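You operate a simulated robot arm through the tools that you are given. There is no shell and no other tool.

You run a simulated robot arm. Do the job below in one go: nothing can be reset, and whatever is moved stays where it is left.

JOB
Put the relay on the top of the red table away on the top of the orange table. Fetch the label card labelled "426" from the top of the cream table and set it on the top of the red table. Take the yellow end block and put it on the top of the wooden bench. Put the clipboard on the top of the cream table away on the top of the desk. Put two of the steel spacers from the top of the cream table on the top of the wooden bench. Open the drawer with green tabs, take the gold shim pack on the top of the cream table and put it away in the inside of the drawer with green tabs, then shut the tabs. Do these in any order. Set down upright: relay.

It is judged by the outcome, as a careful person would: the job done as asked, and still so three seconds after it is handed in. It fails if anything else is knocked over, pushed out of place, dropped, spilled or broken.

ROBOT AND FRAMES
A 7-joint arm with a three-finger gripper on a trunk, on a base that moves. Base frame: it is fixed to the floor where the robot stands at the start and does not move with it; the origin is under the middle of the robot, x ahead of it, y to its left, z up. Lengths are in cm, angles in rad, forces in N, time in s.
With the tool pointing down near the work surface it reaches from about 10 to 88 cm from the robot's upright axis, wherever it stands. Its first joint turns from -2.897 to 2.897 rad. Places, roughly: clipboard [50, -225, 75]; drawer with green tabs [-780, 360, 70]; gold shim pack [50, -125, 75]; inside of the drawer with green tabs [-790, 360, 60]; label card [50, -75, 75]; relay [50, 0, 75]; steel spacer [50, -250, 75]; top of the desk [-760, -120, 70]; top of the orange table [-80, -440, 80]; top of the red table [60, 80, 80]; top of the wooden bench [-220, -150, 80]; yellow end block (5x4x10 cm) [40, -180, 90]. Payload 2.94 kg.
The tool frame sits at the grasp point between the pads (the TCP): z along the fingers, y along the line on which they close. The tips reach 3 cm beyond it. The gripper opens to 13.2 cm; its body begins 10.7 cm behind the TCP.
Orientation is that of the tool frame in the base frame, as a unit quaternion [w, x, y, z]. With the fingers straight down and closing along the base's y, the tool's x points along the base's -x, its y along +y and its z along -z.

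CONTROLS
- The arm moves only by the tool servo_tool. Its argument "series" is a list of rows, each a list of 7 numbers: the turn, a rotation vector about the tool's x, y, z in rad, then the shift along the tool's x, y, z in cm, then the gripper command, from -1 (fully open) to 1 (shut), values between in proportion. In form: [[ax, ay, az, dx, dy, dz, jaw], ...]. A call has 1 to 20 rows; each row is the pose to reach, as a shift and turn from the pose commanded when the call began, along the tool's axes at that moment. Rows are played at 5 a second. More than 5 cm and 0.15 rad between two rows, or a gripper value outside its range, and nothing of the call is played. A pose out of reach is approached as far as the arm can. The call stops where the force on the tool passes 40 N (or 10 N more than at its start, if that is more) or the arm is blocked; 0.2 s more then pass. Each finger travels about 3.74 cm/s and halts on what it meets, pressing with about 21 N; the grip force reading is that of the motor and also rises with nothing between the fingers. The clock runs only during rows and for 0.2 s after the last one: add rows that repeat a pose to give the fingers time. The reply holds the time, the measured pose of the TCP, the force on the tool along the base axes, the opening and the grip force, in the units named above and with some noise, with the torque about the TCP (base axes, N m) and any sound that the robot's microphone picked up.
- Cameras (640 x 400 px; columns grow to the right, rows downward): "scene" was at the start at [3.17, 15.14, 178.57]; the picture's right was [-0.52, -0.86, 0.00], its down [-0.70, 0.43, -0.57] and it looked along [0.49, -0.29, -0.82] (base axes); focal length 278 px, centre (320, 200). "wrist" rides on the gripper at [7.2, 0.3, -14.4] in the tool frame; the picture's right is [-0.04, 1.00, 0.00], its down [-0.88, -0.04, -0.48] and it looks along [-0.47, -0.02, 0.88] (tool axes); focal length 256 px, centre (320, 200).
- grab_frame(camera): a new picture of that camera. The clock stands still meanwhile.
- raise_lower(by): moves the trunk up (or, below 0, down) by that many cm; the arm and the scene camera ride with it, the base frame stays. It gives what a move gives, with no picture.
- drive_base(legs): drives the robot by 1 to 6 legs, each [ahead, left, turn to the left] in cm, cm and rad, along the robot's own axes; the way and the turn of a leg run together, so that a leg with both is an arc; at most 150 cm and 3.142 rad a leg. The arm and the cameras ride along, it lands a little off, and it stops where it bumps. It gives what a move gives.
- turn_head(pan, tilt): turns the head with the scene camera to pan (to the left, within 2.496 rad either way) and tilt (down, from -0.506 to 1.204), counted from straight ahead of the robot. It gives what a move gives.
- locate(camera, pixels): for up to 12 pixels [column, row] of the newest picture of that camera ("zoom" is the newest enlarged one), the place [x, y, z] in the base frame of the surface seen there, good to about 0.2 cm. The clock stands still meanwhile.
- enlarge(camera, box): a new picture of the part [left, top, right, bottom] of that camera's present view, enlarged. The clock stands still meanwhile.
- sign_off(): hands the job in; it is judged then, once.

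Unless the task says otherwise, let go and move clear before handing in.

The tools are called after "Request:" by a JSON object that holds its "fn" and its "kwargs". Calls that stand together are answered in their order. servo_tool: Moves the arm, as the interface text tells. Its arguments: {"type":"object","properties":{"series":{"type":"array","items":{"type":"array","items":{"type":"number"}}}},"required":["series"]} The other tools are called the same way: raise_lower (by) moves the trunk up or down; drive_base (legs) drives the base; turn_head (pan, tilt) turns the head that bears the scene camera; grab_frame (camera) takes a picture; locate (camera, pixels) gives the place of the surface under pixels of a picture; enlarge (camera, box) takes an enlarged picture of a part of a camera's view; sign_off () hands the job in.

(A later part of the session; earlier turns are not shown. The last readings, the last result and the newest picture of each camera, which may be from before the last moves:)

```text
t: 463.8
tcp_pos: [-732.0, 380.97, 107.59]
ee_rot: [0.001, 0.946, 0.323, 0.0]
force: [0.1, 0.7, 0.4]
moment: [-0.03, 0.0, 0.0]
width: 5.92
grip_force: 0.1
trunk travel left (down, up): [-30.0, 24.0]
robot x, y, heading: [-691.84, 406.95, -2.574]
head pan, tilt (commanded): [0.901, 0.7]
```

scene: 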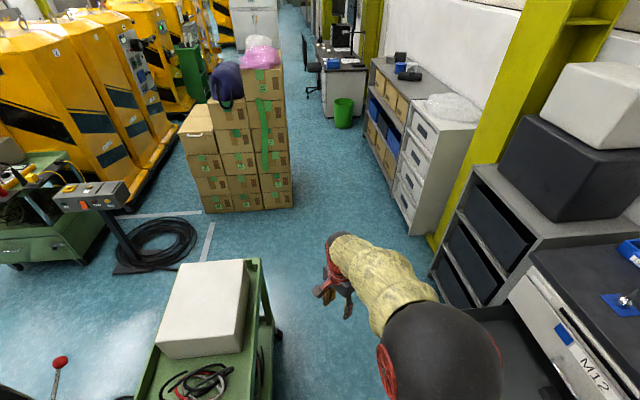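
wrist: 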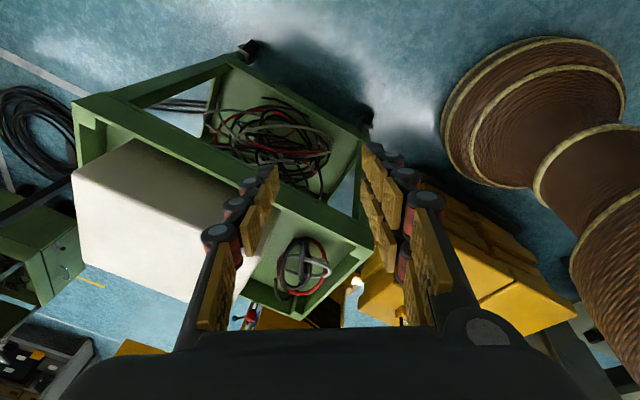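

Clear to leave. Turning to face south and threading between the cart (x≥−661) and the open drawer's handle (x≈−731) at x≈−697.

Request:
{"fn": "drive_base", "kwargs": {"legs": [[0, 0, 1.0], [0, -5, 0]]}}

```text
t: 467.2
tcp_pos: [-697.62, 359.36, 107.58]
ee_rot: [0.002, 0.681, 0.732, 0.001]
force: [0.6, -0.2, -0.4]
moment: [-0.02, -0.05, -0.01]
width: 5.93
grip_force: 0.1
trunk travel left (down, up): [-30.0, 24.0]
robot x, y, heading: [-696.9, 406.74, -1.588]
head pan, tilt (commanded): [0.901, 0.7]
```

Request:
{"fn": "drive_base", "kwargs": {"legs": [[0, 0, 0.017], [60, 0, 0]]}}

```text
t: 470.9
tcp_pos: [-696.63, 299.29, 107.5]
ee_rot: [0.0, 0.674, 0.739, 0.001]
force: [-0.1, -0.3, -0.2]
moment: [0.02, 0.02, 0.0]
width: 5.94
grip_force: 0.1
trunk travel left (down, up): [-30.0, 24.0]
robot x, y, heading: [-697.01, 347.36, -1.571]
head pan, tilt (commanded): [0.901, 0.7]
```

Request:
{"fn": "drive_base", "kwargs": {"legs": [[70, 0, 0], [0, -19, 0], [150, 0, 0], [82, 0, 0], [0, 82, 0]]}}

```text
t: 491.0
tcp_pos: [-631.97, -4.02, 107.59]
ee_rot: [0.001, 0.675, 0.738, 0.001]
force: [0.7, -0.3, 0.0]
moment: [0.01, -0.02, 0.0]
width: 5.92
grip_force: 0.0
trunk travel left (down, up): [-30.0, 24.0]
robot x, y, heading: [-632.19, 43.15, -1.568]
head pan, tilt (commanded): [0.901, 0.7]
```

On track at (−632,43). A quick look east for any shorter passage through the cabinet row.

Request:
{"fn": "turn_head", "kwargs": {"pan": 1.6, "tilt": 0.35}}

Request:
{"fn": "grab_frame", "kwargs": {"camera": "scene"}}

Request:
{"fn": "turn_head", "kwargs": {"pan": 2.4, "tilt": 0.35}}

Request:
{"fn": "grab_frame", "kwargs": {"camera": "scene"}}

```text
t: 492.1
tcp_pos: [-631.83, -4.11, 107.7]
ee_rot: [0.001, 0.676, 0.737, 0.001]
force: [-0.1, 0.0, 0.7]
moment: [0.02, 0.02, 0.0]
width: 5.9
grip_force: 0.1
trunk travel left (down, up): [-30.0, 24.0]
robot x, y, heading: [-632.16, 43.3, -1.571]
head pan, tilt (commanded): [1.6, 0.351]
```

```text
taken
```

scene: 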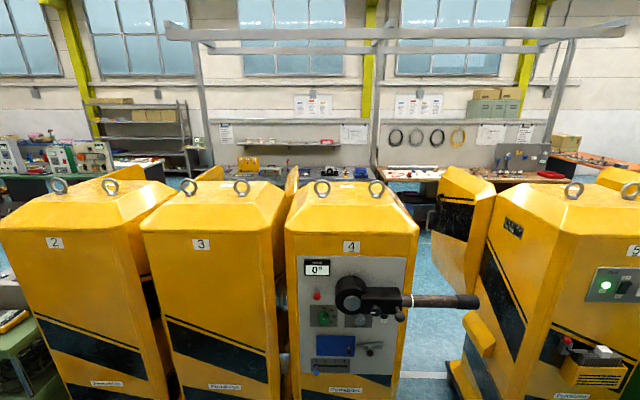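

```text
t: 493.2
tcp_pos: [-631.94, -4.17, 107.64]
ee_rot: [0.001, 0.676, 0.737, 0.0]
force: [-0.2, 0.9, -0.5]
moment: [0.0, 0.01, -0.02]
width: 5.95
grip_force: 0.1
trunk travel left (down, up): [-30.0, 24.0]
robot x, y, heading: [-632.1, 43.38, -1.567]
head pan, tilt (commanded): [2.4, 0.351]
```

```text
taken
```

scene: 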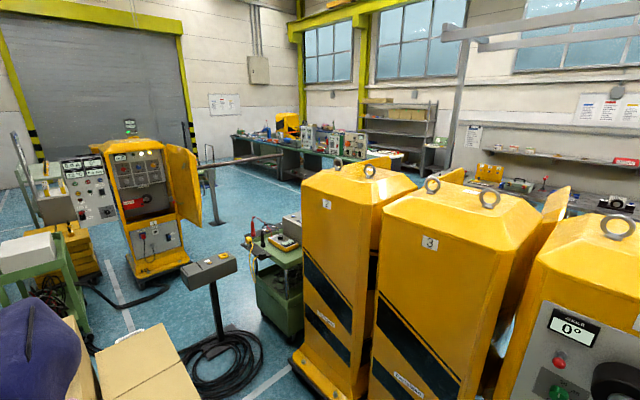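

The gaps there are too narrow; taking the known southern route.

Request:
{"fn": "drive_base", "kwargs": {"legs": [[150, 0, 0], [150, 0, 0], [143, 0, 0], [0, 0, 1.571]]}}

```text
t: 518.2
tcp_pos: [-581.59, -397.48, 107.69]
ee_rot: [-0.001, -0.055, 0.999, 0.001]
force: [0.2, 0.7, 0.7]
moment: [-0.02, 0.02, 0.0]
width: 5.94
grip_force: 0.1
trunk travel left (down, up): [-30.0, 24.0]
robot x, y, heading: [-629.28, -398.76, 0.024]
head pan, tilt (commanded): [2.4, 0.351]
```

Request:
{"fn": "drive_base", "kwargs": {"legs": [[0, 0, -0.03], [150, 0, 0], [150, 0, 0]]}}

```text
t: 533.1
tcp_pos: [-279.84, -395.05, 107.62]
ee_rot: [-0.001, -0.06, 0.998, 0.001]
force: [0.5, 0.1, 1.2]
moment: [-0.03, -0.01, 0.0]
width: 5.93
grip_force: 0.1
trunk travel left (down, up): [-30.0, 24.0]
robot x, y, heading: [-327.36, -397.02, 0.036]
head pan, tilt (commanded): [2.4, 0.351]
```

Request:
{"fn": "drive_base", "kwargs": {"legs": [[0, 0, -0.036], [0, 64, 0], [150, 0, 0], [135, 0, 0], [0, 150, 0], [0, 68, 0]]}}

Request:
{"fn": "turn_head", "kwargs": {"pan": 0.1, "tilt": 0.8}}

Request:
{"fn": "grab_frame", "kwargs": {"camera": "scene"}}

Request:
{"fn": "grab_frame", "kwargs": {"camera": "wrist"}}

```text
t: 560.6
tcp_pos: [10.65, -123.8, 107.56]
ee_rot: [0.0, -0.033, 0.999, 0.001]
force: [0.0, -0.4, 0.4]
moment: [0.01, 0.0, 0.04]
width: 5.91
grip_force: 0.2
trunk travel left (down, up): [-30.0, 24.0]
robot x, y, heading: [-36.77, -122.72, -0.023]
head pan, tilt (commanded): [2.4, 0.351]
```

```text
t: 562.7
tcp_pos: [10.71, -123.89, 107.57]
ee_rot: [0.0, -0.033, 0.999, 0.001]
force: [-0.3, -0.1, 0.8]
moment: [0.01, 0.02, -0.03]
width: 5.93
grip_force: 0.1
trunk travel left (down, up): [-30.0, 24.0]
robot x, y, heading: [-37.06, -123.11, -0.021]
head pan, tilt (commanded): [0.099, 0.799]
```

```text
taken
```

scene: 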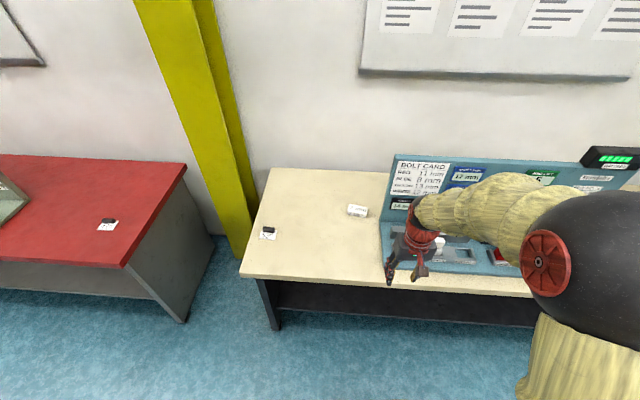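

```text
taken
```

wrist: 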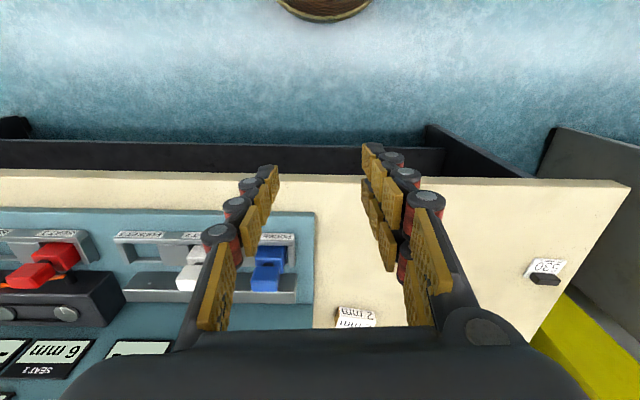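

The shim pack is at scene (357,210), marked "2 mm". Driving 32 cm closer and zooming on it.

Request:
{"fn": "drive_base", "kwargs": {"legs": [[0, 0, 0.021], [32, 0, 0]]}}

Request:
{"fn": "grab_frame", "kwargs": {"camera": "wrist"}}

Request:
{"fn": "grab_frame", "kwargs": {"camera": "scene"}}

```text
t: 565.2
tcp_pos: [43.21, -122.59, 107.59]
ee_rot: [-0.001, -0.045, 0.999, 0.002]
force: [-0.2, -0.1, -0.8]
moment: [-0.01, 0.05, 0.02]
width: 5.94
grip_force: 0.1
trunk travel left (down, up): [-30.0, 24.0]
robot x, y, heading: [-4.67, -123.08, 0.005]
head pan, tilt (commanded): [0.099, 0.799]
```

```text
taken
```

wrist: 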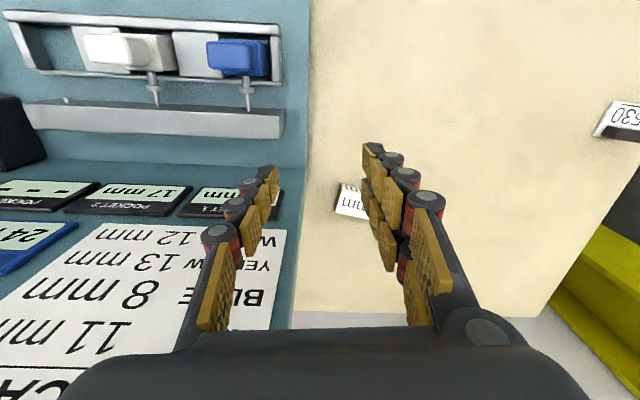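

```text
taken
```

scene: 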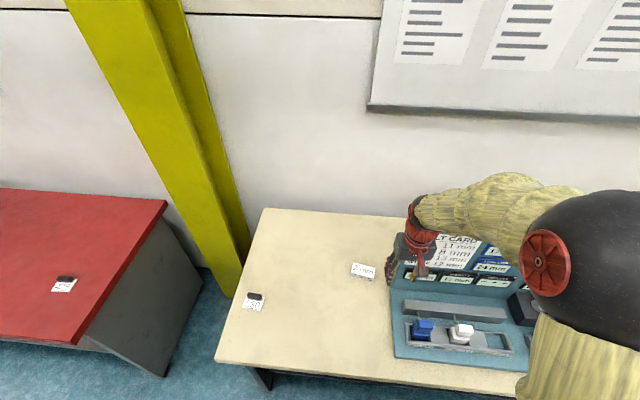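

Request:
{"fn": "enlarge", "kwargs": {"camera": "scene", "box": [330, 245, 400, 295]}}

Request:
{"fn": "locate", "kwargs": {"camera": "zoom", "pixels": [[200, 155], [410, 200], [385, 255], [180, 215], [290, 185], [280, 235], [400, 265], [190, 160]]}}

```text
8.00 times, centred on (365, 270) of scene
```

zoom: 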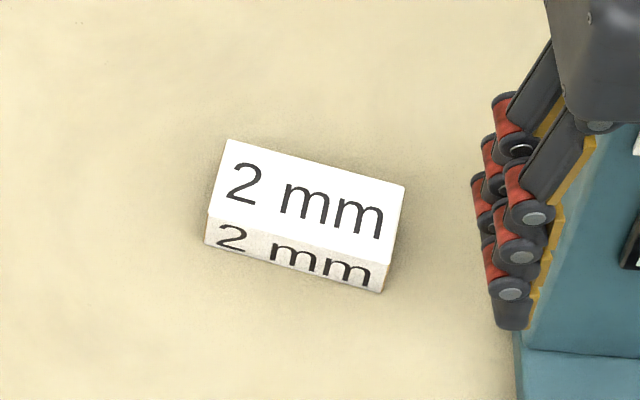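

```text
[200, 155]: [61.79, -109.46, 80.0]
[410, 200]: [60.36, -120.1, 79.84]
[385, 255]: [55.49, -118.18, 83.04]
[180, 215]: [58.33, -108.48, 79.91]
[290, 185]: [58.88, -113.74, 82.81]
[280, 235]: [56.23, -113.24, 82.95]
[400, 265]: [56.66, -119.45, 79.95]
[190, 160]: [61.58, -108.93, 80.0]
```

Request:
{"fn": "locate", "kwargs": {"camera": "zoom", "pixels": [[232, 147], [398, 189], [381, 257], [213, 209], [305, 200], [210, 240], [380, 288]]}}

```text
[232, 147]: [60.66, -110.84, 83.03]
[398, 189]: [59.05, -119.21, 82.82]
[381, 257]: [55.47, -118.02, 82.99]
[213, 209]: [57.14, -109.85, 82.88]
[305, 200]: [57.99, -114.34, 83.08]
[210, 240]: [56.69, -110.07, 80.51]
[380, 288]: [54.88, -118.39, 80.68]
```

It's the only shim pack here: 8.5×3.7×3 cm, centre (58.1,−114.5), short axis yaw ≈ −0.22. I'll rotate the tool +1.88 rad and move above it, away from the panel.

Request:
{"fn": "servo_tool", "kwargs": {"series": [[0, 0, 0.145, -1.2, 0.52, 0, 0], [0, 0, 0.29, -2.4, 1.04, 0, 0], [0, 0, 0.435, -3.6, 1.55, 0, 0], [0, 0, 0.58, -4.8, 2.07, 0, 0], [0, 0, 0.725, -6.0, 2.6, 0, 0], [0, 0, 0.87, -7.2, 3.1, 0, 0], [0, 0, 1.015, -8.4, 3.6, 1.5, 0], [0, 0, 1.16, -9.6, 4.14, 3, 0], [0, 0, 1.305, -10.8, 4.66, 4.5, 0], [0, 0, 1.45, -12, 5.2, 6, 0], [0, 0, 1.595, -13.2, 5.7, 7.5, 0], [0, 0, 1.74, -14.4, 6.2, 9, 0], [0, 0, 1.88, -15.57, 6.73, 11, 0], [0, 0, 1.88, -15.57, 6.73, 11, 0]]}}

Request:
{"fn": "grab_frame", "kwargs": {"camera": "wrist"}}

```text
t: 568.2
tcp_pos: [58.02, -114.64, 96.69]
ee_rot: [-0.001, 0.78, 0.625, 0.001]
force: [0.3, -0.5, 0.0]
moment: [0.01, -0.02, 0.0]
width: 6.59
grip_force: 0.1
trunk travel left (down, up): [-30.0, 24.0]
robot x, y, heading: [-4.3, -123.07, 0.006]
head pan, tilt (commanded): [0.099, 0.799]
```

```text
taken
```

wrist: 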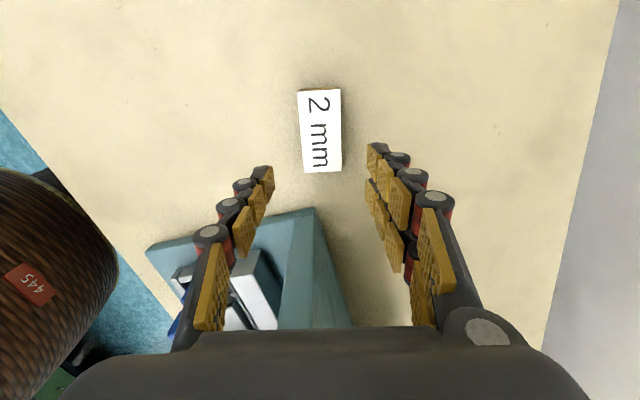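

Pack centred at (320,132). Descending to z≈83.9 and gripping across its width.

Request:
{"fn": "servo_tool", "kwargs": {"series": [[0, 0, 0, 0, 0, 4, 0], [0, 0, 0, 0, 0, 8, 0], [0, 0, 0, 0, 0, 11, 0], [0, 0, 0, 0, 0, 12.8, 0], [0, 0, 0, 0, 0, 12.8, 0.2], [0, 0, 0, 0, 0, 12.8, 0.4], [0, 0, 0, 0, 0, 12.8, 0.7], [0, 0, 0, 0, 0, 12.8, 1], [0, 0, 0, 0, 0, 12.8, 1], [0, 0, 0, 0, 0, 12.8, 1]]}}

Request:
{"fn": "servo_tool", "kwargs": {"series": [[0, 0, 0, 0, 0, -1, 1], [0, 0, 0, 0, 0, -4, 1], [0, 0, 0, 0, 0, -8, 1], [0, 0, 0, 0, 0, -12, 1], [0, 0, 0, 0, 0, -12, 1]]}}

Request:
{"fn": "grab_frame", "kwargs": {"camera": "wrist"}}

```text
t: 570.4
tcp_pos: [58.07, -114.58, 83.87]
ee_rot: [-0.001, 0.78, 0.626, 0.001]
force: [0.5, -0.9, 0.0]
moment: [0.02, -0.06, 0.05]
width: 4.47
grip_force: 20.6
trunk travel left (down, up): [-30.0, 24.0]
robot x, y, heading: [-4.56, -122.79, 0.001]
head pan, tilt (commanded): [0.099, 0.799]
```

```text
t: 571.6
tcp_pos: [58.04, -114.43, 95.64]
ee_rot: [-0.002, 0.78, 0.626, -0.001]
force: [-0.2, 1.4, -2.7]
moment: [-0.01, 0.02, 0.0]
width: 4.5
grip_force: 21.0
trunk travel left (down, up): [-30.0, 24.0]
robot x, y, heading: [-4.52, -123.27, 0.004]
head pan, tilt (commanded): [0.099, 0.799]
```

```text
taken
```

wrist: 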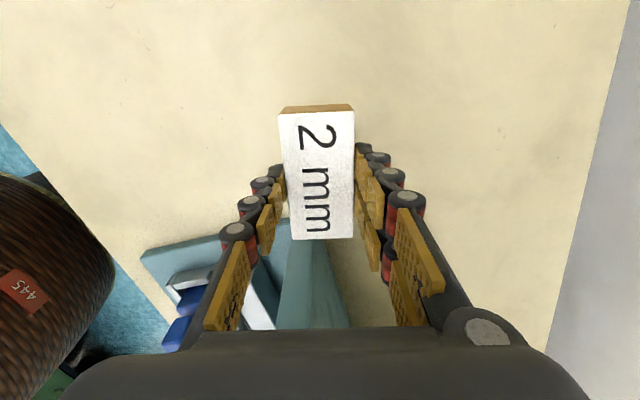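

The gold shim pack is held (2.7 N). Raising, backing away from the table and retracting for the long drive.

Request:
{"fn": "servo_tool", "kwargs": {"series": [[0, 0, 0, 0, 0, -4, 1], [0, 0, 0, 0, 0, -8, 1], [0, 0, 0, 0, 0, -12, 1], [0, 0, 0, 0, 0, -12, 1]]}}

Request:
{"fn": "drive_base", "kwargs": {"legs": [[-36, 0, 0]]}}

Request:
{"fn": "servo_tool", "kwargs": {"series": [[0, 0, 0, 1, -4, 0, 1], [0, 0, 0, 1, -8.5, 0, 1], [0, 0, 0, 1, -13, 0, 1], [0, 0, 0, 0, -15, 0, 1], [0, 0, 0, 0, -15, 0, 1]]}}

```text
t: 572.6
tcp_pos: [57.87, -114.37, 107.78]
ee_rot: [-0.001, 0.779, 0.626, 0.001]
force: [-0.9, 0.3, -3.5]
moment: [-0.02, 0.0, 0.0]
width: 4.46
grip_force: 21.1
trunk travel left (down, up): [-30.0, 24.0]
robot x, y, heading: [-4.43, -123.23, 0.005]
head pan, tilt (commanded): [0.099, 0.799]
```

```text
t: 575.0
tcp_pos: [21.2, -114.72, 107.83]
ee_rot: [0.0, 0.78, 0.625, 0.0]
force: [-0.2, 0.4, -2.9]
moment: [-0.02, -0.01, -0.01]
width: 4.45
grip_force: 20.8
trunk travel left (down, up): [-30.0, 24.0]
robot x, y, heading: [-40.81, -123.3, 0.0]
head pan, tilt (commanded): [0.099, 0.799]
```

```text
t: 576.2
tcp_pos: [6.76, -111.36, 107.68]
ee_rot: [0.0, 0.78, 0.625, 0.001]
force: [0.4, 0.1, -3.3]
moment: [0.03, 0.05, 0.0]
width: 4.46
grip_force: 21.2
trunk travel left (down, up): [-30.0, 24.0]
robot x, y, heading: [-41.3, -123.17, 0.004]
head pan, tilt (commanded): [0.099, 0.799]
```

Request:
{"fn": "drive_base", "kwargs": {"legs": [[0, 0, -1.575], [150, 0, 0], [60, 0, 0], [0, 0, -1.571], [150, 0, 0]]}}

```text
t: 601.3
tcp_pos: [-240.15, -346.75, 107.68]
ee_rot: [0.0, -0.627, 0.779, -0.001]
force: [0.5, 0.9, -3.3]
moment: [0.03, 0.0, -0.02]
width: 4.46
grip_force: 21.6
trunk travel left (down, up): [-30.0, 24.0]
robot x, y, heading: [-192.31, -334.8, -3.133]
head pan, tilt (commanded): [0.099, 0.799]
```

Request:
{"fn": "drive_base", "kwargs": {"legs": [[138, 0, 0], [0, 63, 0], [150, 0, 0], [150, 0, 0], [0, 0, -1.57]]}}

```text
t: 629.1
tcp_pos: [-639.52, -351.53, 107.58]
ee_rot: [0.0, 0.106, 0.994, 0.0]
force: [-0.7, -1.1, -2.2]
moment: [0.01, -0.03, 0.01]
width: 4.46
grip_force: 20.9
trunk travel left (down, up): [-30.0, 24.0]
robot x, y, heading: [-627.52, -399.43, 1.577]
head pan, tilt (commanded): [0.099, 0.799]
```

Request:
{"fn": "drive_base", "kwargs": {"legs": [[150, 0, 0], [150, 0, 0], [146, 0, 0]]}}

```text
t: 650.5
tcp_pos: [-641.28, 96.28, 107.65]
ee_rot: [-0.001, 0.11, 0.994, 0.001]
force: [0.3, -0.1, -2.7]
moment: [-0.02, 0.02, -0.01]
width: 4.45
grip_force: 21.3
trunk travel left (down, up): [-30.0, 24.0]
robot x, y, heading: [-629.09, 48.28, 1.571]
head pan, tilt (commanded): [0.099, 0.799]
```

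Request:
{"fn": "drive_base", "kwargs": {"legs": [[0, 87, 0], [150, 0, 0], [75, 0, 0], [0, -18, 0]]}}

Request:
{"fn": "turn_head", "kwargs": {"pan": 0.5, "tilt": 0.8}}

Request:
{"fn": "grab_frame", "kwargs": {"camera": "scene"}}

```text
t: 666.8
tcp_pos: [-717.54, 317.68, 107.54]
ee_rot: [0.0, 0.094, 0.996, 0.0]
force: [-0.6, 0.6, -2.6]
moment: [-0.02, 0.05, 0.03]
width: 4.47
grip_force: 21.4
trunk travel left (down, up): [-30.0, 24.0]
robot x, y, heading: [-704.45, 269.92, 1.606]
head pan, tilt (commanded): [0.099, 0.799]
```

```text
t: 667.7
tcp_pos: [-717.66, 317.55, 107.65]
ee_rot: [-0.001, 0.094, 0.996, 0.0]
force: [0.5, 0.5, -2.7]
moment: [-0.03, -0.02, 0.02]
width: 4.47
grip_force: 21.1
trunk travel left (down, up): [-30.0, 24.0]
robot x, y, heading: [-703.97, 270.37, 1.604]
head pan, tilt (commanded): [0.499, 0.799]
```

```text
taken
```

scene: 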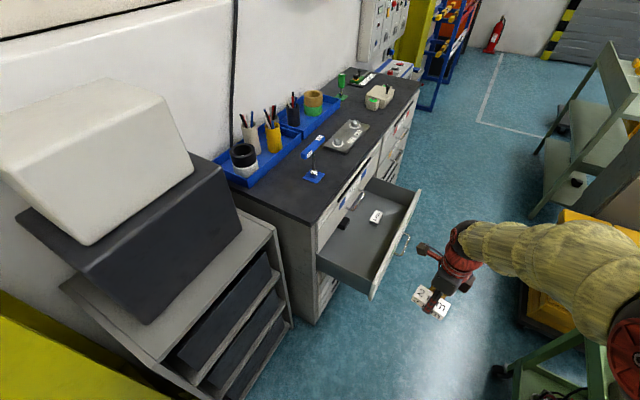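

The drawer is still open and ready. Moving 30 cm ahead, then I'll turn the tool so the pack lies along y and position it over the free left part of the drawer.

Request:
{"fn": "drive_base", "kwargs": {"legs": [[0, 0, -0.033], [30, 0, 0]]}}

Request:
{"fn": "servo_tool", "kwargs": {"series": [[0, 0, -0.145, 0, 0, 0, 1], [0, 0, -0.29, 0, 0, 0, 1], [0, 0, -0.435, 0, 0, 0, 1], [0, 0, -0.58, 0, 0, 0, 1], [0, 0, -0.725, 0, 0, 0, 1], [0, 0, -0.87, 0, 0, 0, 1], [0, 0, -1.015, 0, 0, 0, 1], [0, 0, -1.16, 0, 0, 0, 1], [0, 0, -1.305, 0, 0, 0, 1], [0, 0, -1.45, 0, 0, 0, 1], [0, 0, -1.595, 0, 0, 0, 1], [0, 0, -1.73, 0, 0, 0, 1], [0, 0, -1.73, 0, 0, 0, 1]]}}

```text
t: 670.1
tcp_pos: [-716.02, 347.82, 107.56]
ee_rot: [0.0, 0.11, 0.994, -0.001]
force: [-0.5, 1.0, -3.2]
moment: [-0.01, -0.01, 0.0]
width: 4.47
grip_force: 21.5
trunk travel left (down, up): [-30.0, 24.0]
robot x, y, heading: [-704.66, 300.17, 1.571]
head pan, tilt (commanded): [0.499, 0.799]
```

```text
t: 672.9
tcp_pos: [-716.12, 347.71, 107.67]
ee_rot: [-0.001, -0.686, 0.728, 0.0]
force: [0.3, 0.9, -2.7]
moment: [0.01, 0.01, 0.0]
width: 4.44
grip_force: 20.8
trunk travel left (down, up): [-30.0, 24.0]
robot x, y, heading: [-704.7, 299.92, 1.572]
head pan, tilt (commanded): [0.499, 0.799]
```

Request:
{"fn": "servo_tool", "kwargs": {"series": [[0, 0, -0.06, 0.94, 4.51, 0, 1], [0, 0, -0.06, 1.88, 9.03, 0, 1], [0, 0, -0.06, 2.82, 13.5, 0, 1], [0, 0, -0.06, 3.75, 18.06, 0, 1], [0, 0, -0.06, 4.7, 22.6, 0, 1], [0, 0, -0.06, 5.63, 27.1, 0, 1], [0, 0, -0.06, 6.57, 31.6, 0, 1], [0, 0, -0.06, 6.57, 31.6, 0, 1]]}}

Request:
{"fn": "grab_frame", "kwargs": {"camera": "wrist"}}

Request:
{"fn": "grab_frame", "kwargs": {"camera": "scene"}}

```text
t: 674.7
tcp_pos: [-748.04, 343.15, 107.64]
ee_rot: [0.0, -0.707, 0.707, 0.001]
force: [-0.7, 1.4, -3.2]
moment: [-0.01, 0.02, -0.02]
width: 4.45
grip_force: 21.0
trunk travel left (down, up): [-30.0, 24.0]
robot x, y, heading: [-704.36, 299.99, 1.573]
head pan, tilt (commanded): [0.499, 0.799]
```

```text
taken
```

wrist: 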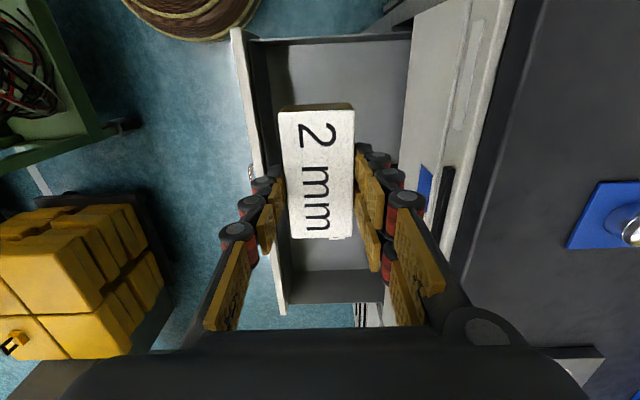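

```text
taken
```

scene: 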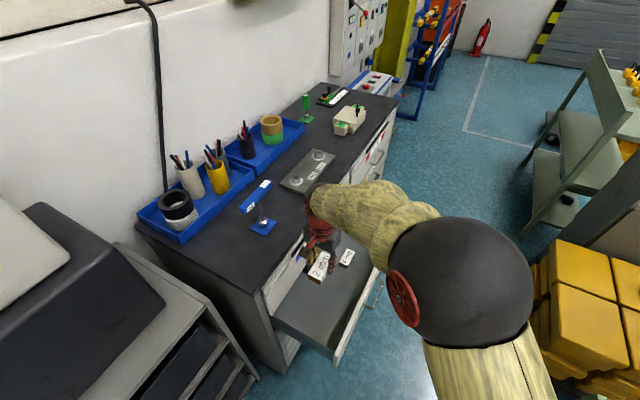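

Pack is over the left part of the drawer. Shifting 1.5 cm toward me for clearance from the M12 face, then lowering the trunk 22 cm.

Request:
{"fn": "servo_tool", "kwargs": {"series": [[0, 0, 0, 0, -1.5, 0, 1], [0, 0, 0, 0, -1.5, 0, 1]]}}

Request:
{"fn": "raise_lower", "kwargs": {"by": -22}}

Request:
{"fn": "grab_frame", "kwargs": {"camera": "wrist"}}

Request:
{"fn": "grab_frame", "kwargs": {"camera": "scene"}}

```text
t: 675.3
tcp_pos: [-746.5, 343.09, 107.56]
ee_rot: [0.001, 0.707, -0.707, 0.0]
force: [-0.5, 0.7, -1.8]
moment: [0.02, 0.04, 0.01]
width: 4.48
grip_force: 20.6
trunk travel left (down, up): [-30.0, 24.0]
robot x, y, heading: [-704.73, 299.72, 1.572]
head pan, tilt (commanded): [0.499, 0.799]
```

```text
t: 677.6
tcp_pos: [-746.54, 343.11, 85.69]
ee_rot: [0.002, 0.707, -0.707, -0.001]
force: [0.0, 0.2, -3.1]
moment: [0.03, -0.02, -0.02]
width: 4.5
grip_force: 20.7
trunk travel left (down, up): [-8.0, 46.0]
robot x, y, heading: [-704.42, 299.79, 1.575]
head pan, tilt (commanded): [0.499, 0.799]
```

```text
taken
```

wrist: 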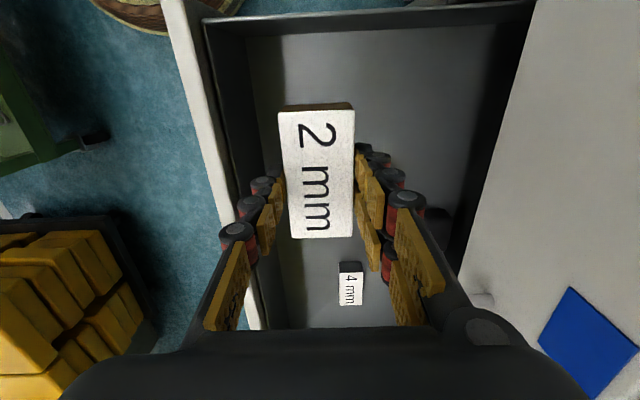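

```text
taken
```

scene: 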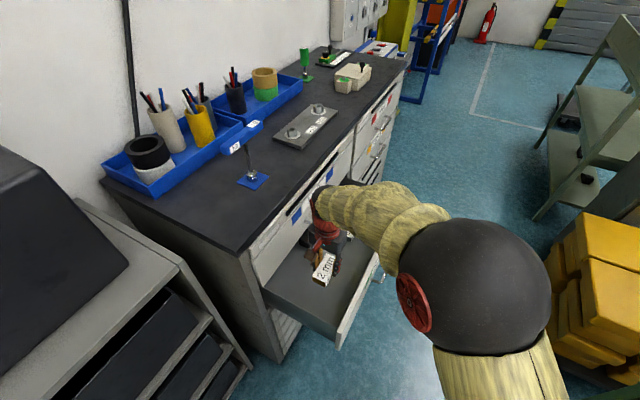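

Clear below. Descending 16 cm into the drawer, watching forces.

Request:
{"fn": "servo_tool", "kwargs": {"series": [[0, 0, 0, 0, 0, 4, 1], [0, 0, 0, 0, 0, 8, 1], [0, 0, 0, 0, 0, 12, 1], [0, 0, 0, 0, 0, 16, 1], [0, 0, 0, 0, 0, 16, 1]]}}

Request:
{"fn": "grab_frame", "kwargs": {"camera": "wrist"}}

Request:
{"fn": "enlarge", "kwargs": {"camera": "scene", "box": [220, 150, 440, 350]}}

```text
t: 678.8
tcp_pos: [-746.59, 343.02, 69.72]
ee_rot: [0.001, 0.708, -0.707, -0.001]
force: [0.2, 0.3, -3.5]
moment: [-0.01, -0.01, -0.03]
width: 4.46
grip_force: 21.0
trunk travel left (down, up): [-8.0, 46.0]
robot x, y, heading: [-704.39, 300.07, 1.574]
head pan, tilt (commanded): [0.499, 0.799]
```

```text
taken
```

wrist: 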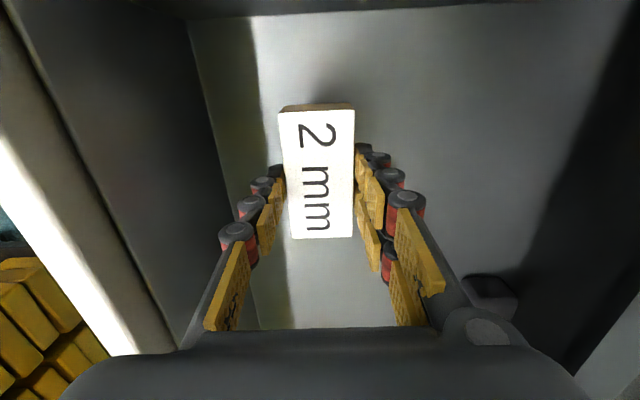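

```text
2.00 times, centred on (330, 250) of scene
```

zoom: 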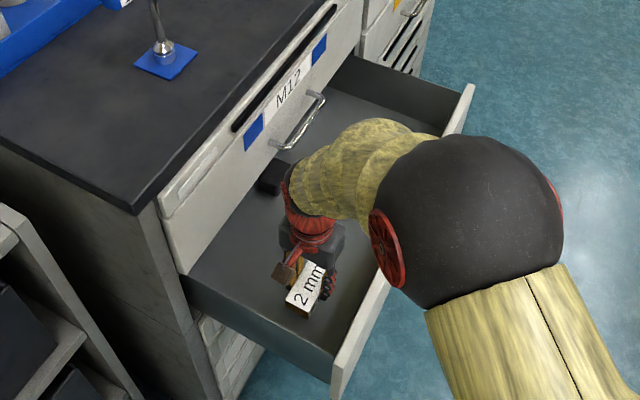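

Good clearance on all sides. Lowering the last 4 cm to touch the drawer floor.

Request:
{"fn": "servo_tool", "kwargs": {"series": [[0, 0, 0, 0, 0, 2, 1], [0, 0, 0, 0, 0, 3.4, 1], [0, 0, 0, 0, 0, 4, 1], [0, 0, 0, 0, 0, 4.2, 1], [0, 0, 0, 0, 0, 4.2, 1]]}}

Request:
{"fn": "servo_tool", "kwargs": {"series": [[0, 0, 0, 0, 0, 0.12, 1], [0, 0, 0, 0, 0, 0.24, 1], [0, 0, 0, 0, 0, 0.36, 1], [0, 0, 0, 0, 0, 0.36, 1]]}}

```text
t: 680.0
tcp_pos: [-746.49, 342.99, 65.47]
ee_rot: [0.0, -0.707, 0.707, 0.001]
force: [0.3, -0.2, -3.0]
moment: [0.01, 0.02, -0.02]
width: 4.45
grip_force: 20.6
trunk travel left (down, up): [-8.0, 46.0]
robot x, y, heading: [-704.36, 300.07, 1.572]
head pan, tilt (commanded): [0.499, 0.799]
```

```text
t: 681.0
tcp_pos: [-746.63, 343.02, 65.17]
ee_rot: [0.0, -0.707, 0.707, 0.002]
force: [-1.5, -4.4, 16.5]
moment: [-0.14, 0.04, -0.01]
width: 4.45
grip_force: 20.9
trunk travel left (down, up): [-8.0, 46.0]
robot x, y, heading: [-704.22, 300.17, 1.572]
head pan, tilt (commanded): [0.499, 0.799]
```

Contact with the drawer floor (16 N). Easing up a touch, opening slightly, and rising out.

Request:
{"fn": "servo_tool", "kwargs": {"series": [[0, 0, 0, 0, 0, -0.2, 0.8], [0, 0, 0, 0, 0, -0.2, 0.3], [0, 0, 0, 0, 0, -0.2, 0.15], [0, 0, 0, 0, 0, -0.2, 0.1], [0, 0, 0, 0, 0, -0.2, 0.1], [0, 0, 0, 0, 0, -3, 0.1], [0, 0, 0, 0, 0, -7, 0.1], [0, 0, 0, 0, 0, -11, 0.1], [0, 0, 0, 0, 0, -15, 0.1], [0, 0, 0, 0, 0, -19, 0.1], [0, 0, 0, 0, 0, -22, 0.1], [0, 0, 0, 0, 0, -22, 0.1]]}}

Request:
{"fn": "grab_frame", "kwargs": {"camera": "wrist"}}

```text
t: 683.6
tcp_pos: [-746.32, 342.95, 87.15]
ee_rot: [0.0, -0.707, 0.707, 0.0]
force: [-0.3, 0.0, 0.1]
moment: [0.02, -0.02, 0.0]
width: 5.92
grip_force: 0.0
trunk travel left (down, up): [-8.0, 46.0]
robot x, y, heading: [-704.34, 299.97, 1.576]
head pan, tilt (commanded): [0.499, 0.799]
```

```text
taken
```

wrist: 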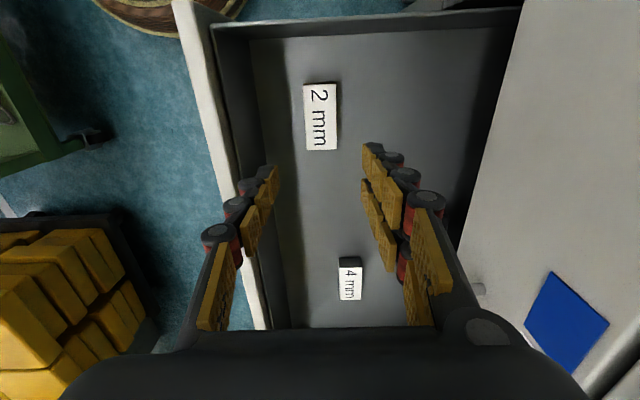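

The gold pack is in the SHIMS drawer. To shut it I'll push the front panel with tilted closed fingers: first move the tool out in front of the drawer and back the base 15 cm.

Request:
{"fn": "servo_tool", "kwargs": {"series": [[0, 0, 0, 0, -4.5, -1, 0.3], [0, 0, 0, 0, -9, -2, 0.5], [0, 0, 0, 0, -13.5, -2, 0.7], [0, 0, 0, 0, -18, -2, 1], [0, 0, 0, 0, -22, -2, 1], [0, 0, 0, 0, -22, -2, 1]]}}

Request:
{"fn": "drive_base", "kwargs": {"legs": [[-16, 0, 0]]}}

Request:
{"fn": "grab_frame", "kwargs": {"camera": "scene"}}

```text
t: 685.0
tcp_pos: [-724.31, 343.16, 89.08]
ee_rot: [0.0, -0.707, 0.707, 0.001]
force: [0.0, -0.4, 0.1]
moment: [-0.02, 0.0, 0.01]
width: 0.0
grip_force: 20.6
trunk travel left (down, up): [-8.0, 46.0]
robot x, y, heading: [-704.83, 299.77, 1.571]
head pan, tilt (commanded): [0.499, 0.799]
```

```text
t: 686.4
tcp_pos: [-724.41, 327.07, 89.1]
ee_rot: [0.0, -0.707, 0.707, 0.0]
force: [-0.8, -0.6, -1.4]
moment: [-0.03, 0.01, 0.05]
width: 0.03
grip_force: 21.6
trunk travel left (down, up): [-8.0, 46.0]
robot x, y, heading: [-704.42, 284.16, 1.573]
head pan, tilt (commanded): [0.499, 0.799]
```

```text
taken
```

scene: 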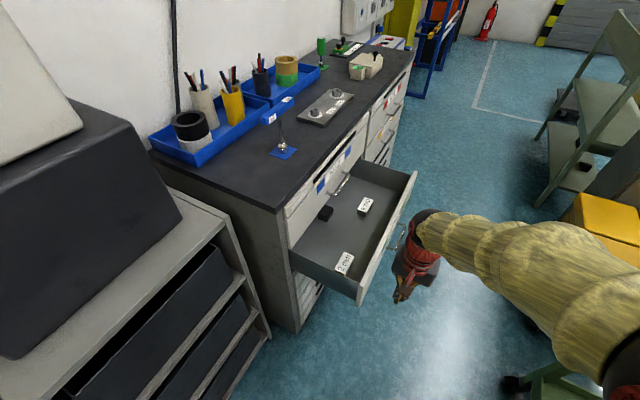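

Both packs are visible inside the drawer. Moving in front of the panel's left half and tilting the closed fingers toward it.

Request:
{"fn": "servo_tool", "kwargs": {"series": [[0, 0, 0, -4.5, 0, 0, 1], [0, 0, 0, -9, 0, 0, 1], [0, 0, 0, -13.5, 0, 0, 1], [0, 0, 0, -18, 0, 0, 1], [-0.135, 0, 0, -18, 0.6, 2.7, 1], [-0.27, 0, 0, -18, 1.2, 5.4, 1], [-0.405, 0, 0, -18, 1.8, 8.1, 1], [-0.54, 0, 0, -18, 2.4, 10.8, 1], [-0.675, 0, 0, -18, 3, 13.5, 1], [-0.81, 0, 0, -18, 3.6, 16, 1], [-0.81, 0, 0, -18, 3.6, 16, 1]]}}

Request:
{"fn": "grab_frame", "kwargs": {"camera": "wrist"}}

Request:
{"fn": "grab_frame", "kwargs": {"camera": "scene"}}

```text
t: 688.8
tcp_pos: [-727.87, 345.13, 72.91]
ee_rot: [0.28, 0.65, -0.649, -0.281]
force: [-0.1, -0.5, 0.2]
moment: [-0.01, 0.03, 0.0]
width: 0.0
grip_force: 20.5
trunk travel left (down, up): [-8.0, 46.0]
robot x, y, heading: [-704.38, 284.11, 1.575]
head pan, tilt (commanded): [0.499, 0.799]
```

```text
taken
```

wrist: 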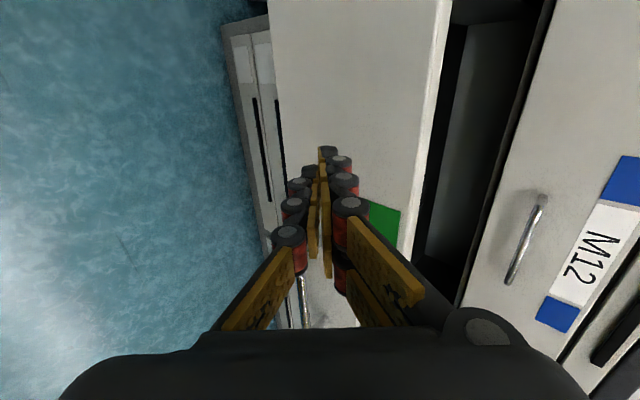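

```text
taken
```

scene: 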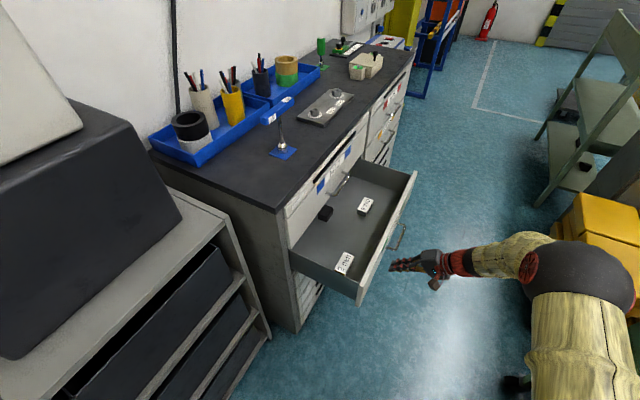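

Fingers are in front of the panel. Pushing the drawer shut along −x, first 14 cm.

Request:
{"fn": "servo_tool", "kwargs": {"series": [[0, 0, 0, 0, 1.38, 1.45, 1], [0, 0, 0, 0, 2.76, 2.9, 1], [0, 0, 0, 0, 4.14, 4.34, 1], [0, 0, 0, 0, 5.52, 5.79, 1], [0, 0, 0, 0, 6.9, 7.24, 1], [0, 0, 0, 0, 8.28, 8.69, 1], [0, 0, 0, 0, 9.66, 10.14, 1], [0, 0, 0, 0, 9.66, 10.14, 1]]}}

Request:
{"fn": "grab_frame", "kwargs": {"camera": "scene"}}

```text
t: 690.6
tcp_pos: [-742.15, 345.28, 73.04]
ee_rot: [0.279, 0.65, -0.649, -0.28]
force: [0.3, 0.3, 0.3]
moment: [0.02, -0.03, 0.02]
width: 0.01
grip_force: 20.8
trunk travel left (down, up): [-8.0, 46.0]
robot x, y, heading: [-704.44, 283.8, 1.577]
head pan, tilt (commanded): [0.499, 0.799]
```

```text
taken
```

scene: 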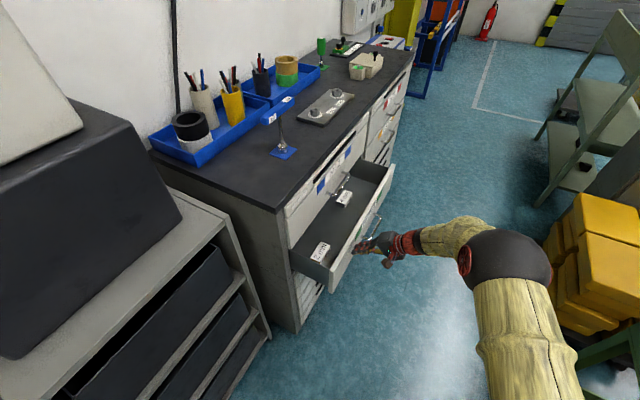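

The drawer is sliding in with the packs staying put. Pushing another 14 cm.

Request:
{"fn": "servo_tool", "kwargs": {"series": [[0, 0, 0, 0, 1.38, 1.45, 1], [0, 0, 0, 0, 2.76, 2.9, 1], [0, 0, 0, 0, 4.14, 4.34, 1], [0, 0, 0, 0, 5.52, 5.79, 1], [0, 0, 0, 0, 6.9, 7.24, 1], [0, 0, 0, 0, 8.28, 8.69, 1], [0, 0, 0, 0, 9.66, 10.14, 1], [0, 0, 0, 0, 9.66, 10.14, 1]]}}

Request:
{"fn": "grab_frame", "kwargs": {"camera": "scene"}}

Request:
{"fn": "grab_frame", "kwargs": {"camera": "wrist"}}

```text
t: 692.4
tcp_pos: [-756.22, 345.08, 72.85]
ee_rot: [0.279, 0.65, -0.649, -0.28]
force: [0.4, -0.1, -0.3]
moment: [0.0, 0.01, -0.01]
width: 0.0
grip_force: 20.7
trunk travel left (down, up): [-8.0, 46.0]
robot x, y, heading: [-704.21, 284.13, 1.576]
head pan, tilt (commanded): [0.499, 0.799]
```

```text
taken
```

scene: 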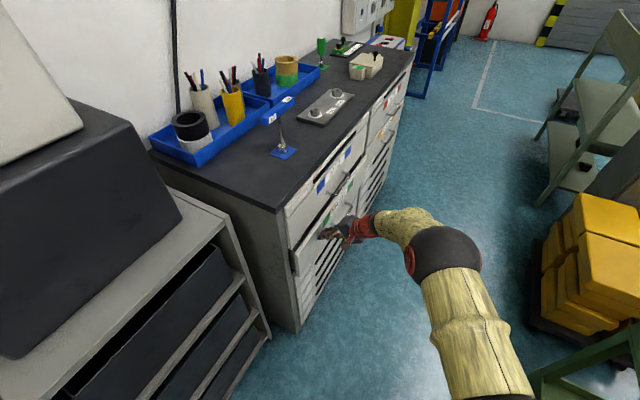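

```text
taken
```

wrist: 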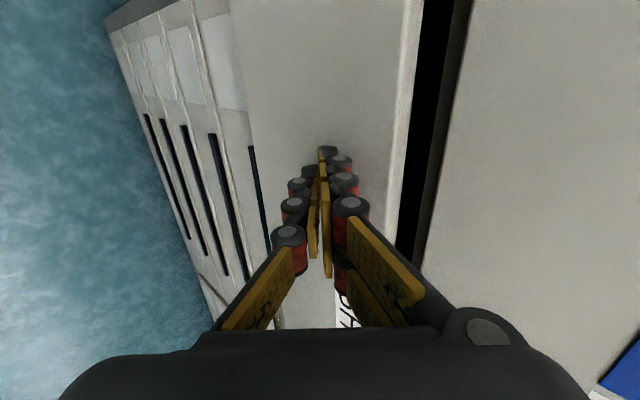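

Request:
{"fn": "locate", "kwargs": {"camera": "wrist", "pixels": [[320, 60], [380, 150], [520, 100], [560, 200], [200, 100]]}}

Request:
{"fn": "servo_tool", "kwargs": {"series": [[0, 0, 0, 0, 0.35, 0.36, 1], [0, 0, 0, 0, 0.69, 0.72, 1], [0, 0, 0, 0, 1.04, 1.09, 1], [0, 0, 0, 0, 1.38, 1.45, 1], [0, 0, 0, 0, 1.73, 1.81, 1], [0, 0, 0, 0, 2.07, 2.17, 1], [0, 0, 0, 0, 2.07, 2.17, 1]]}}

Request:
{"fn": "grab_frame", "kwargs": {"camera": "wrist"}}

```text
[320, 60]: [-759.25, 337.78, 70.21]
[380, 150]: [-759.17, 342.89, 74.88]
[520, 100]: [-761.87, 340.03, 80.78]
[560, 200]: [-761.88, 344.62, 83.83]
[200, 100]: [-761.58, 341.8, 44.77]
```

```text
t: 694.0
tcp_pos: [-759.02, 345.19, 73.12]
ee_rot: [0.28, 0.65, -0.649, -0.279]
force: [1.1, 0.0, -1.5]
moment: [0.03, 0.02, 0.0]
width: 0.0
grip_force: 21.3
trunk travel left (down, up): [-8.0, 46.0]
robot x, y, heading: [-704.2, 283.87, 1.578]
head pan, tilt (commanded): [0.499, 0.799]
```

```text
taken
```

wrist: 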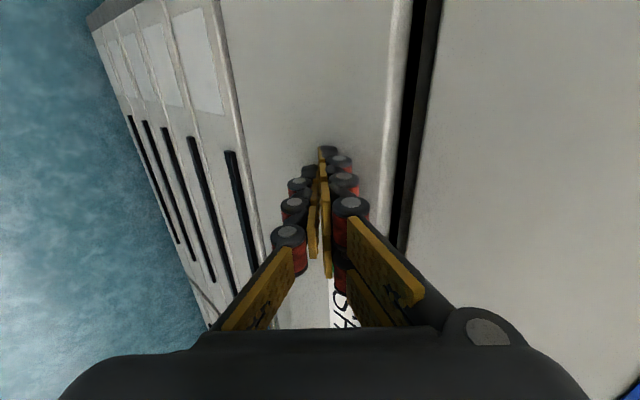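

Request:
{"fn": "locate", "kwargs": {"camera": "wrist", "pixels": [[310, 60], [370, 130], [520, 100], [200, 100]]}}

Request:
{"fn": "servo_tool", "kwargs": {"series": [[0, 0, 0, 0, 0.14, 0.15, 1], [0, 0, 0, 0, 0.28, 0.29, 1], [0, 0, 0, 0, 0.42, 0.43, 1], [0, 0, 0, 0, 0.42, 0.43, 1]]}}

```text
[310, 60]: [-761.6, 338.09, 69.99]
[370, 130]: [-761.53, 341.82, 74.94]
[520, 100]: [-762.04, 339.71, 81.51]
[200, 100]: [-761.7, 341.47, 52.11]
```

```text
t: 695.0
tcp_pos: [-759.4, 345.08, 73.01]
ee_rot: [-0.279, -0.65, 0.65, 0.279]
force: [11.6, -2.6, 2.6]
moment: [-0.02, -0.07, 0.09]
width: 0.0
grip_force: 20.8
trunk travel left (down, up): [-8.0, 46.0]
robot x, y, heading: [-704.23, 284.07, 1.573]
head pan, tilt (commanded): [0.499, 0.799]
```

The drawer hit its closed stop (11.6 N, face flush at x≈−761.8). Backing the fingers away, raising and straightening the tool.

Request:
{"fn": "servo_tool", "kwargs": {"series": [[0, 0, 0, 0, -2.8, -2.9, 1], [0, 0, 0, 0, -5.5, -5.8, 1], [0, 0, 0, 0, -8.3, -8.7, 1], [0.135, 0, 0, 0, -6.5, -10.4, 1], [0.27, 0, 0, 0, -4.7, -12.1, 1], [0.405, 0, 0, 0, -2.9, -13.8, 1], [0.54, 0, 0, 0, -1.1, -15.5, 1], [0.675, 0, 0, 0, 0.7, -17.2, 1], [0.81, 0, 0, 0, 2.6, -19, 1], [0.81, 0, 0, 0, 2.6, -19, 1]]}}

Request:
{"fn": "grab_frame", "kwargs": {"camera": "scene"}}

```text
t: 697.2
tcp_pos: [-747.65, 344.93, 88.23]
ee_rot: [0.0, -0.707, 0.707, 0.0]
force: [-0.8, -0.5, 0.1]
moment: [0.02, -0.01, 0.0]
width: 0.0
grip_force: 20.8
trunk travel left (down, up): [-8.0, 46.0]
robot x, y, heading: [-704.24, 283.96, 1.573]
head pan, tilt (commanded): [0.499, 0.799]
```

```text
taken
```

scene: 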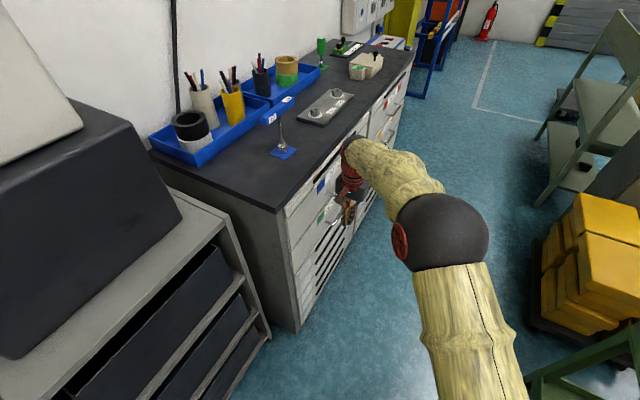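

Drawer is shut with the pack inside. Retracting the arm and restoring the trunk height for the trip back to move the three bench items.

Request:
{"fn": "servo_tool", "kwargs": {"series": [[0, 0, 0, 1.2, -4, 0, 0.5], [0, 0, 0, 2.4, -8, 0, 0.3], [0, 0, 0, 3.6, -12, 0, 0.2], [0, 0, 0, 4.8, -16, 0, 0.2], [0, 0, 0, 6, -20, 0, 0.2], [0, 0, 0, 7.2, -24, 0, 0.2], [0, 0, 0, 8.4, -28, 0, 0.2], [0, 0, 0, 9.6, -32, 0, 0.2], [0, 0, 0, 10.8, -36, 0, 0.2], [0, 0, 0, 12, -40, 0, 0.2], [0, 0, 0, 12, -40, 0, 0.2]]}}

Request:
{"fn": "raise_lower", "kwargs": {"by": 22}}

Request:
{"fn": "grab_frame", "kwargs": {"camera": "scene"}}

```text
t: 699.6
tcp_pos: [-707.81, 333.04, 88.1]
ee_rot: [0.0, 0.707, -0.707, 0.0]
force: [0.3, 0.0, 0.4]
moment: [-0.01, 0.0, 0.01]
width: 5.27
grip_force: 0.2
trunk travel left (down, up): [-8.0, 46.0]
robot x, y, heading: [-704.36, 284.12, 1.572]
head pan, tilt (commanded): [0.499, 0.799]
```

```text
t: 702.0
tcp_pos: [-707.72, 333.06, 109.97]
ee_rot: [0.001, 0.707, -0.707, 0.001]
force: [-0.5, 0.7, 0.0]
moment: [0.0, 0.0, -0.01]
width: 5.28
grip_force: 0.1
trunk travel left (down, up): [-30.0, 24.0]
robot x, y, heading: [-704.07, 284.02, 1.576]
head pan, tilt (commanded): [0.499, 0.799]
```

```text
taken
```

scene: 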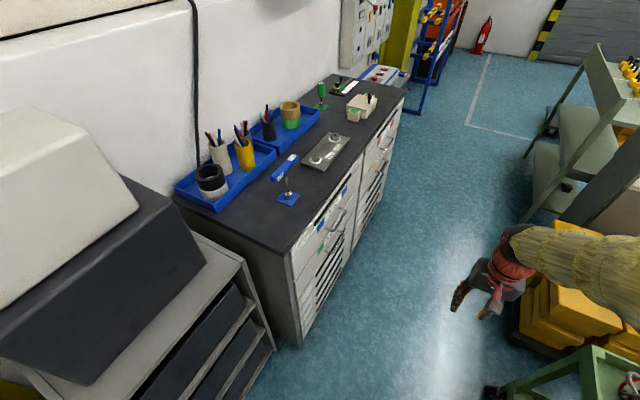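

Drawer closed, surroundings intact. Driving backwards down the aisle the same way I came.

Request:
{"fn": "drive_base", "kwargs": {"legs": [[0, 12, 0], [-150, 0, 0], [-88, 0, 0], [0, -86, 0]]}}

```text
t: 718.8
tcp_pos: [-633.04, 90.94, 110.05]
ee_rot: [-0.001, -0.7, 0.714, 0.001]
force: [1.0, -0.2, 0.7]
moment: [-0.02, 0.02, 0.0]
width: 5.26
grip_force: 0.0
trunk travel left (down, up): [-30.0, 24.0]
robot x, y, heading: [-630.53, 41.77, 1.552]
head pan, tilt (commanded): [0.499, 0.799]
```

Request:
{"fn": "drive_base", "kwargs": {"legs": [[0, 0, 0.019], [-150, 0, 0], [-108, 0, 0]]}}

Request:
{"fn": "turn_head", "kwargs": {"pan": 0.15, "tilt": 0.25}}

Request:
{"fn": "grab_frame", "kwargs": {"camera": "scene"}}

```text
t: 731.6
tcp_pos: [-630.44, -166.05, 110.0]
ee_rot: [0.0, 0.72, -0.694, 0.0]
force: [-0.4, -0.5, -0.3]
moment: [0.02, -0.02, -0.03]
width: 5.28
grip_force: 0.2
trunk travel left (down, up): [-30.0, 24.0]
robot x, y, heading: [-625.28, -214.92, 1.609]
head pan, tilt (commanded): [0.499, 0.799]
```

```text
t: 732.6
tcp_pos: [-630.52, -166.05, 110.01]
ee_rot: [0.0, 0.719, -0.695, 0.0]
force: [-0.6, 0.2, -0.1]
moment: [0.05, 0.02, 0.01]
width: 5.3
grip_force: 0.3
trunk travel left (down, up): [-30.0, 24.0]
robot x, y, heading: [-625.59, -215.41, 1.604]
head pan, tilt (commanded): [0.15, 0.25]
```

```text
taken
```

scene: 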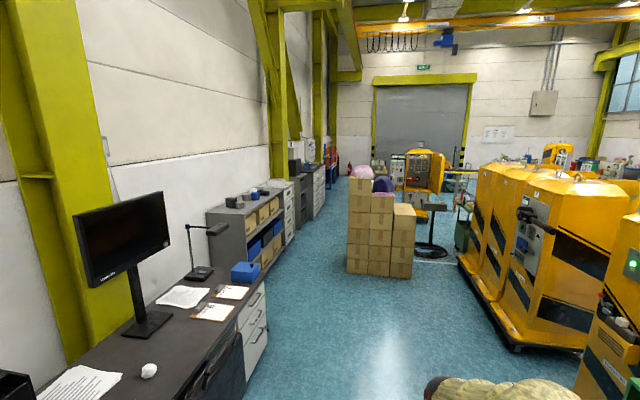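

I'll replicate my earlier viewpoint (x≈−608) to verify the green bin hasn't been shifted by that bump.

Request:
{"fn": "drive_base", "kwargs": {"legs": [[0, 0, -0.03], [0, -17.5, 0]]}}

Request:
{"fn": "grab_frame", "kwargs": {"camera": "scene"}}

Request:
{"fn": "enlarge", "kwargs": {"camera": "scene", "box": [180, 240, 300, 340]}}

```text
t: 734.5
tcp_pos: [-611.37, -165.69, 110.15]
ee_rot: [0.0, 0.71, -0.704, 0.0]
force: [0.0, 0.0, -0.4]
moment: [-0.03, 0.01, 0.0]
width: 5.28
grip_force: 0.0
trunk travel left (down, up): [-30.0, 24.0]
robot x, y, heading: [-608.06, -214.85, 1.58]
head pan, tilt (commanded): [0.15, 0.25]
```

```text
taken
```

scene: 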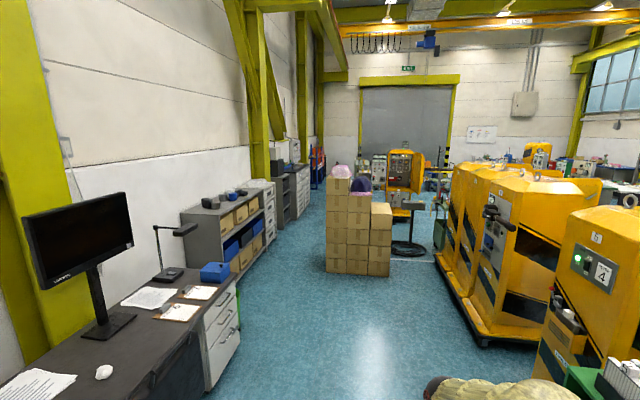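

```text
4.00 times, centred on (240, 290) of scene
```

zoom: 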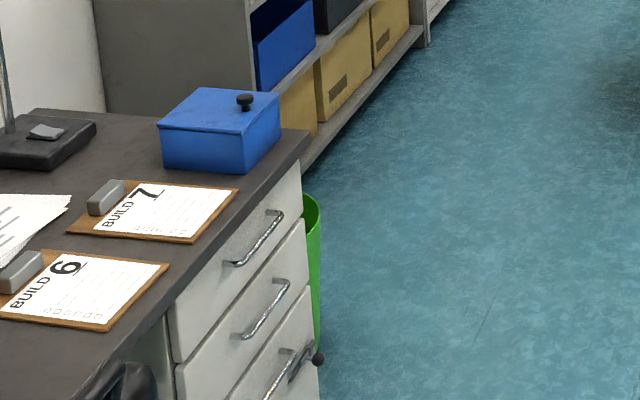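

The bin's visible edge is exactly where it was before (≈240,290), so it was not moved. Continuing the route back to the yellow bench.

Request:
{"fn": "drive_base", "kwargs": {"legs": [[-150, 0, 0], [-35, 0, 0], [0, 0, -1.58], [150, 0, 0], [130, 0, 0]]}}

```text
t: 760.7
tcp_pos: [-278.1, -402.71, 110.12]
ee_rot: [0.0, 0.013, 1.0, 0.002]
force: [0.2, 0.5, -1.1]
moment: [-0.02, 0.03, -0.03]
width: 5.28
grip_force: 0.1
trunk travel left (down, up): [-30.0, 24.0]
robot x, y, heading: [-327.11, -404.75, -0.025]
head pan, tilt (commanded): [0.15, 0.25]
```

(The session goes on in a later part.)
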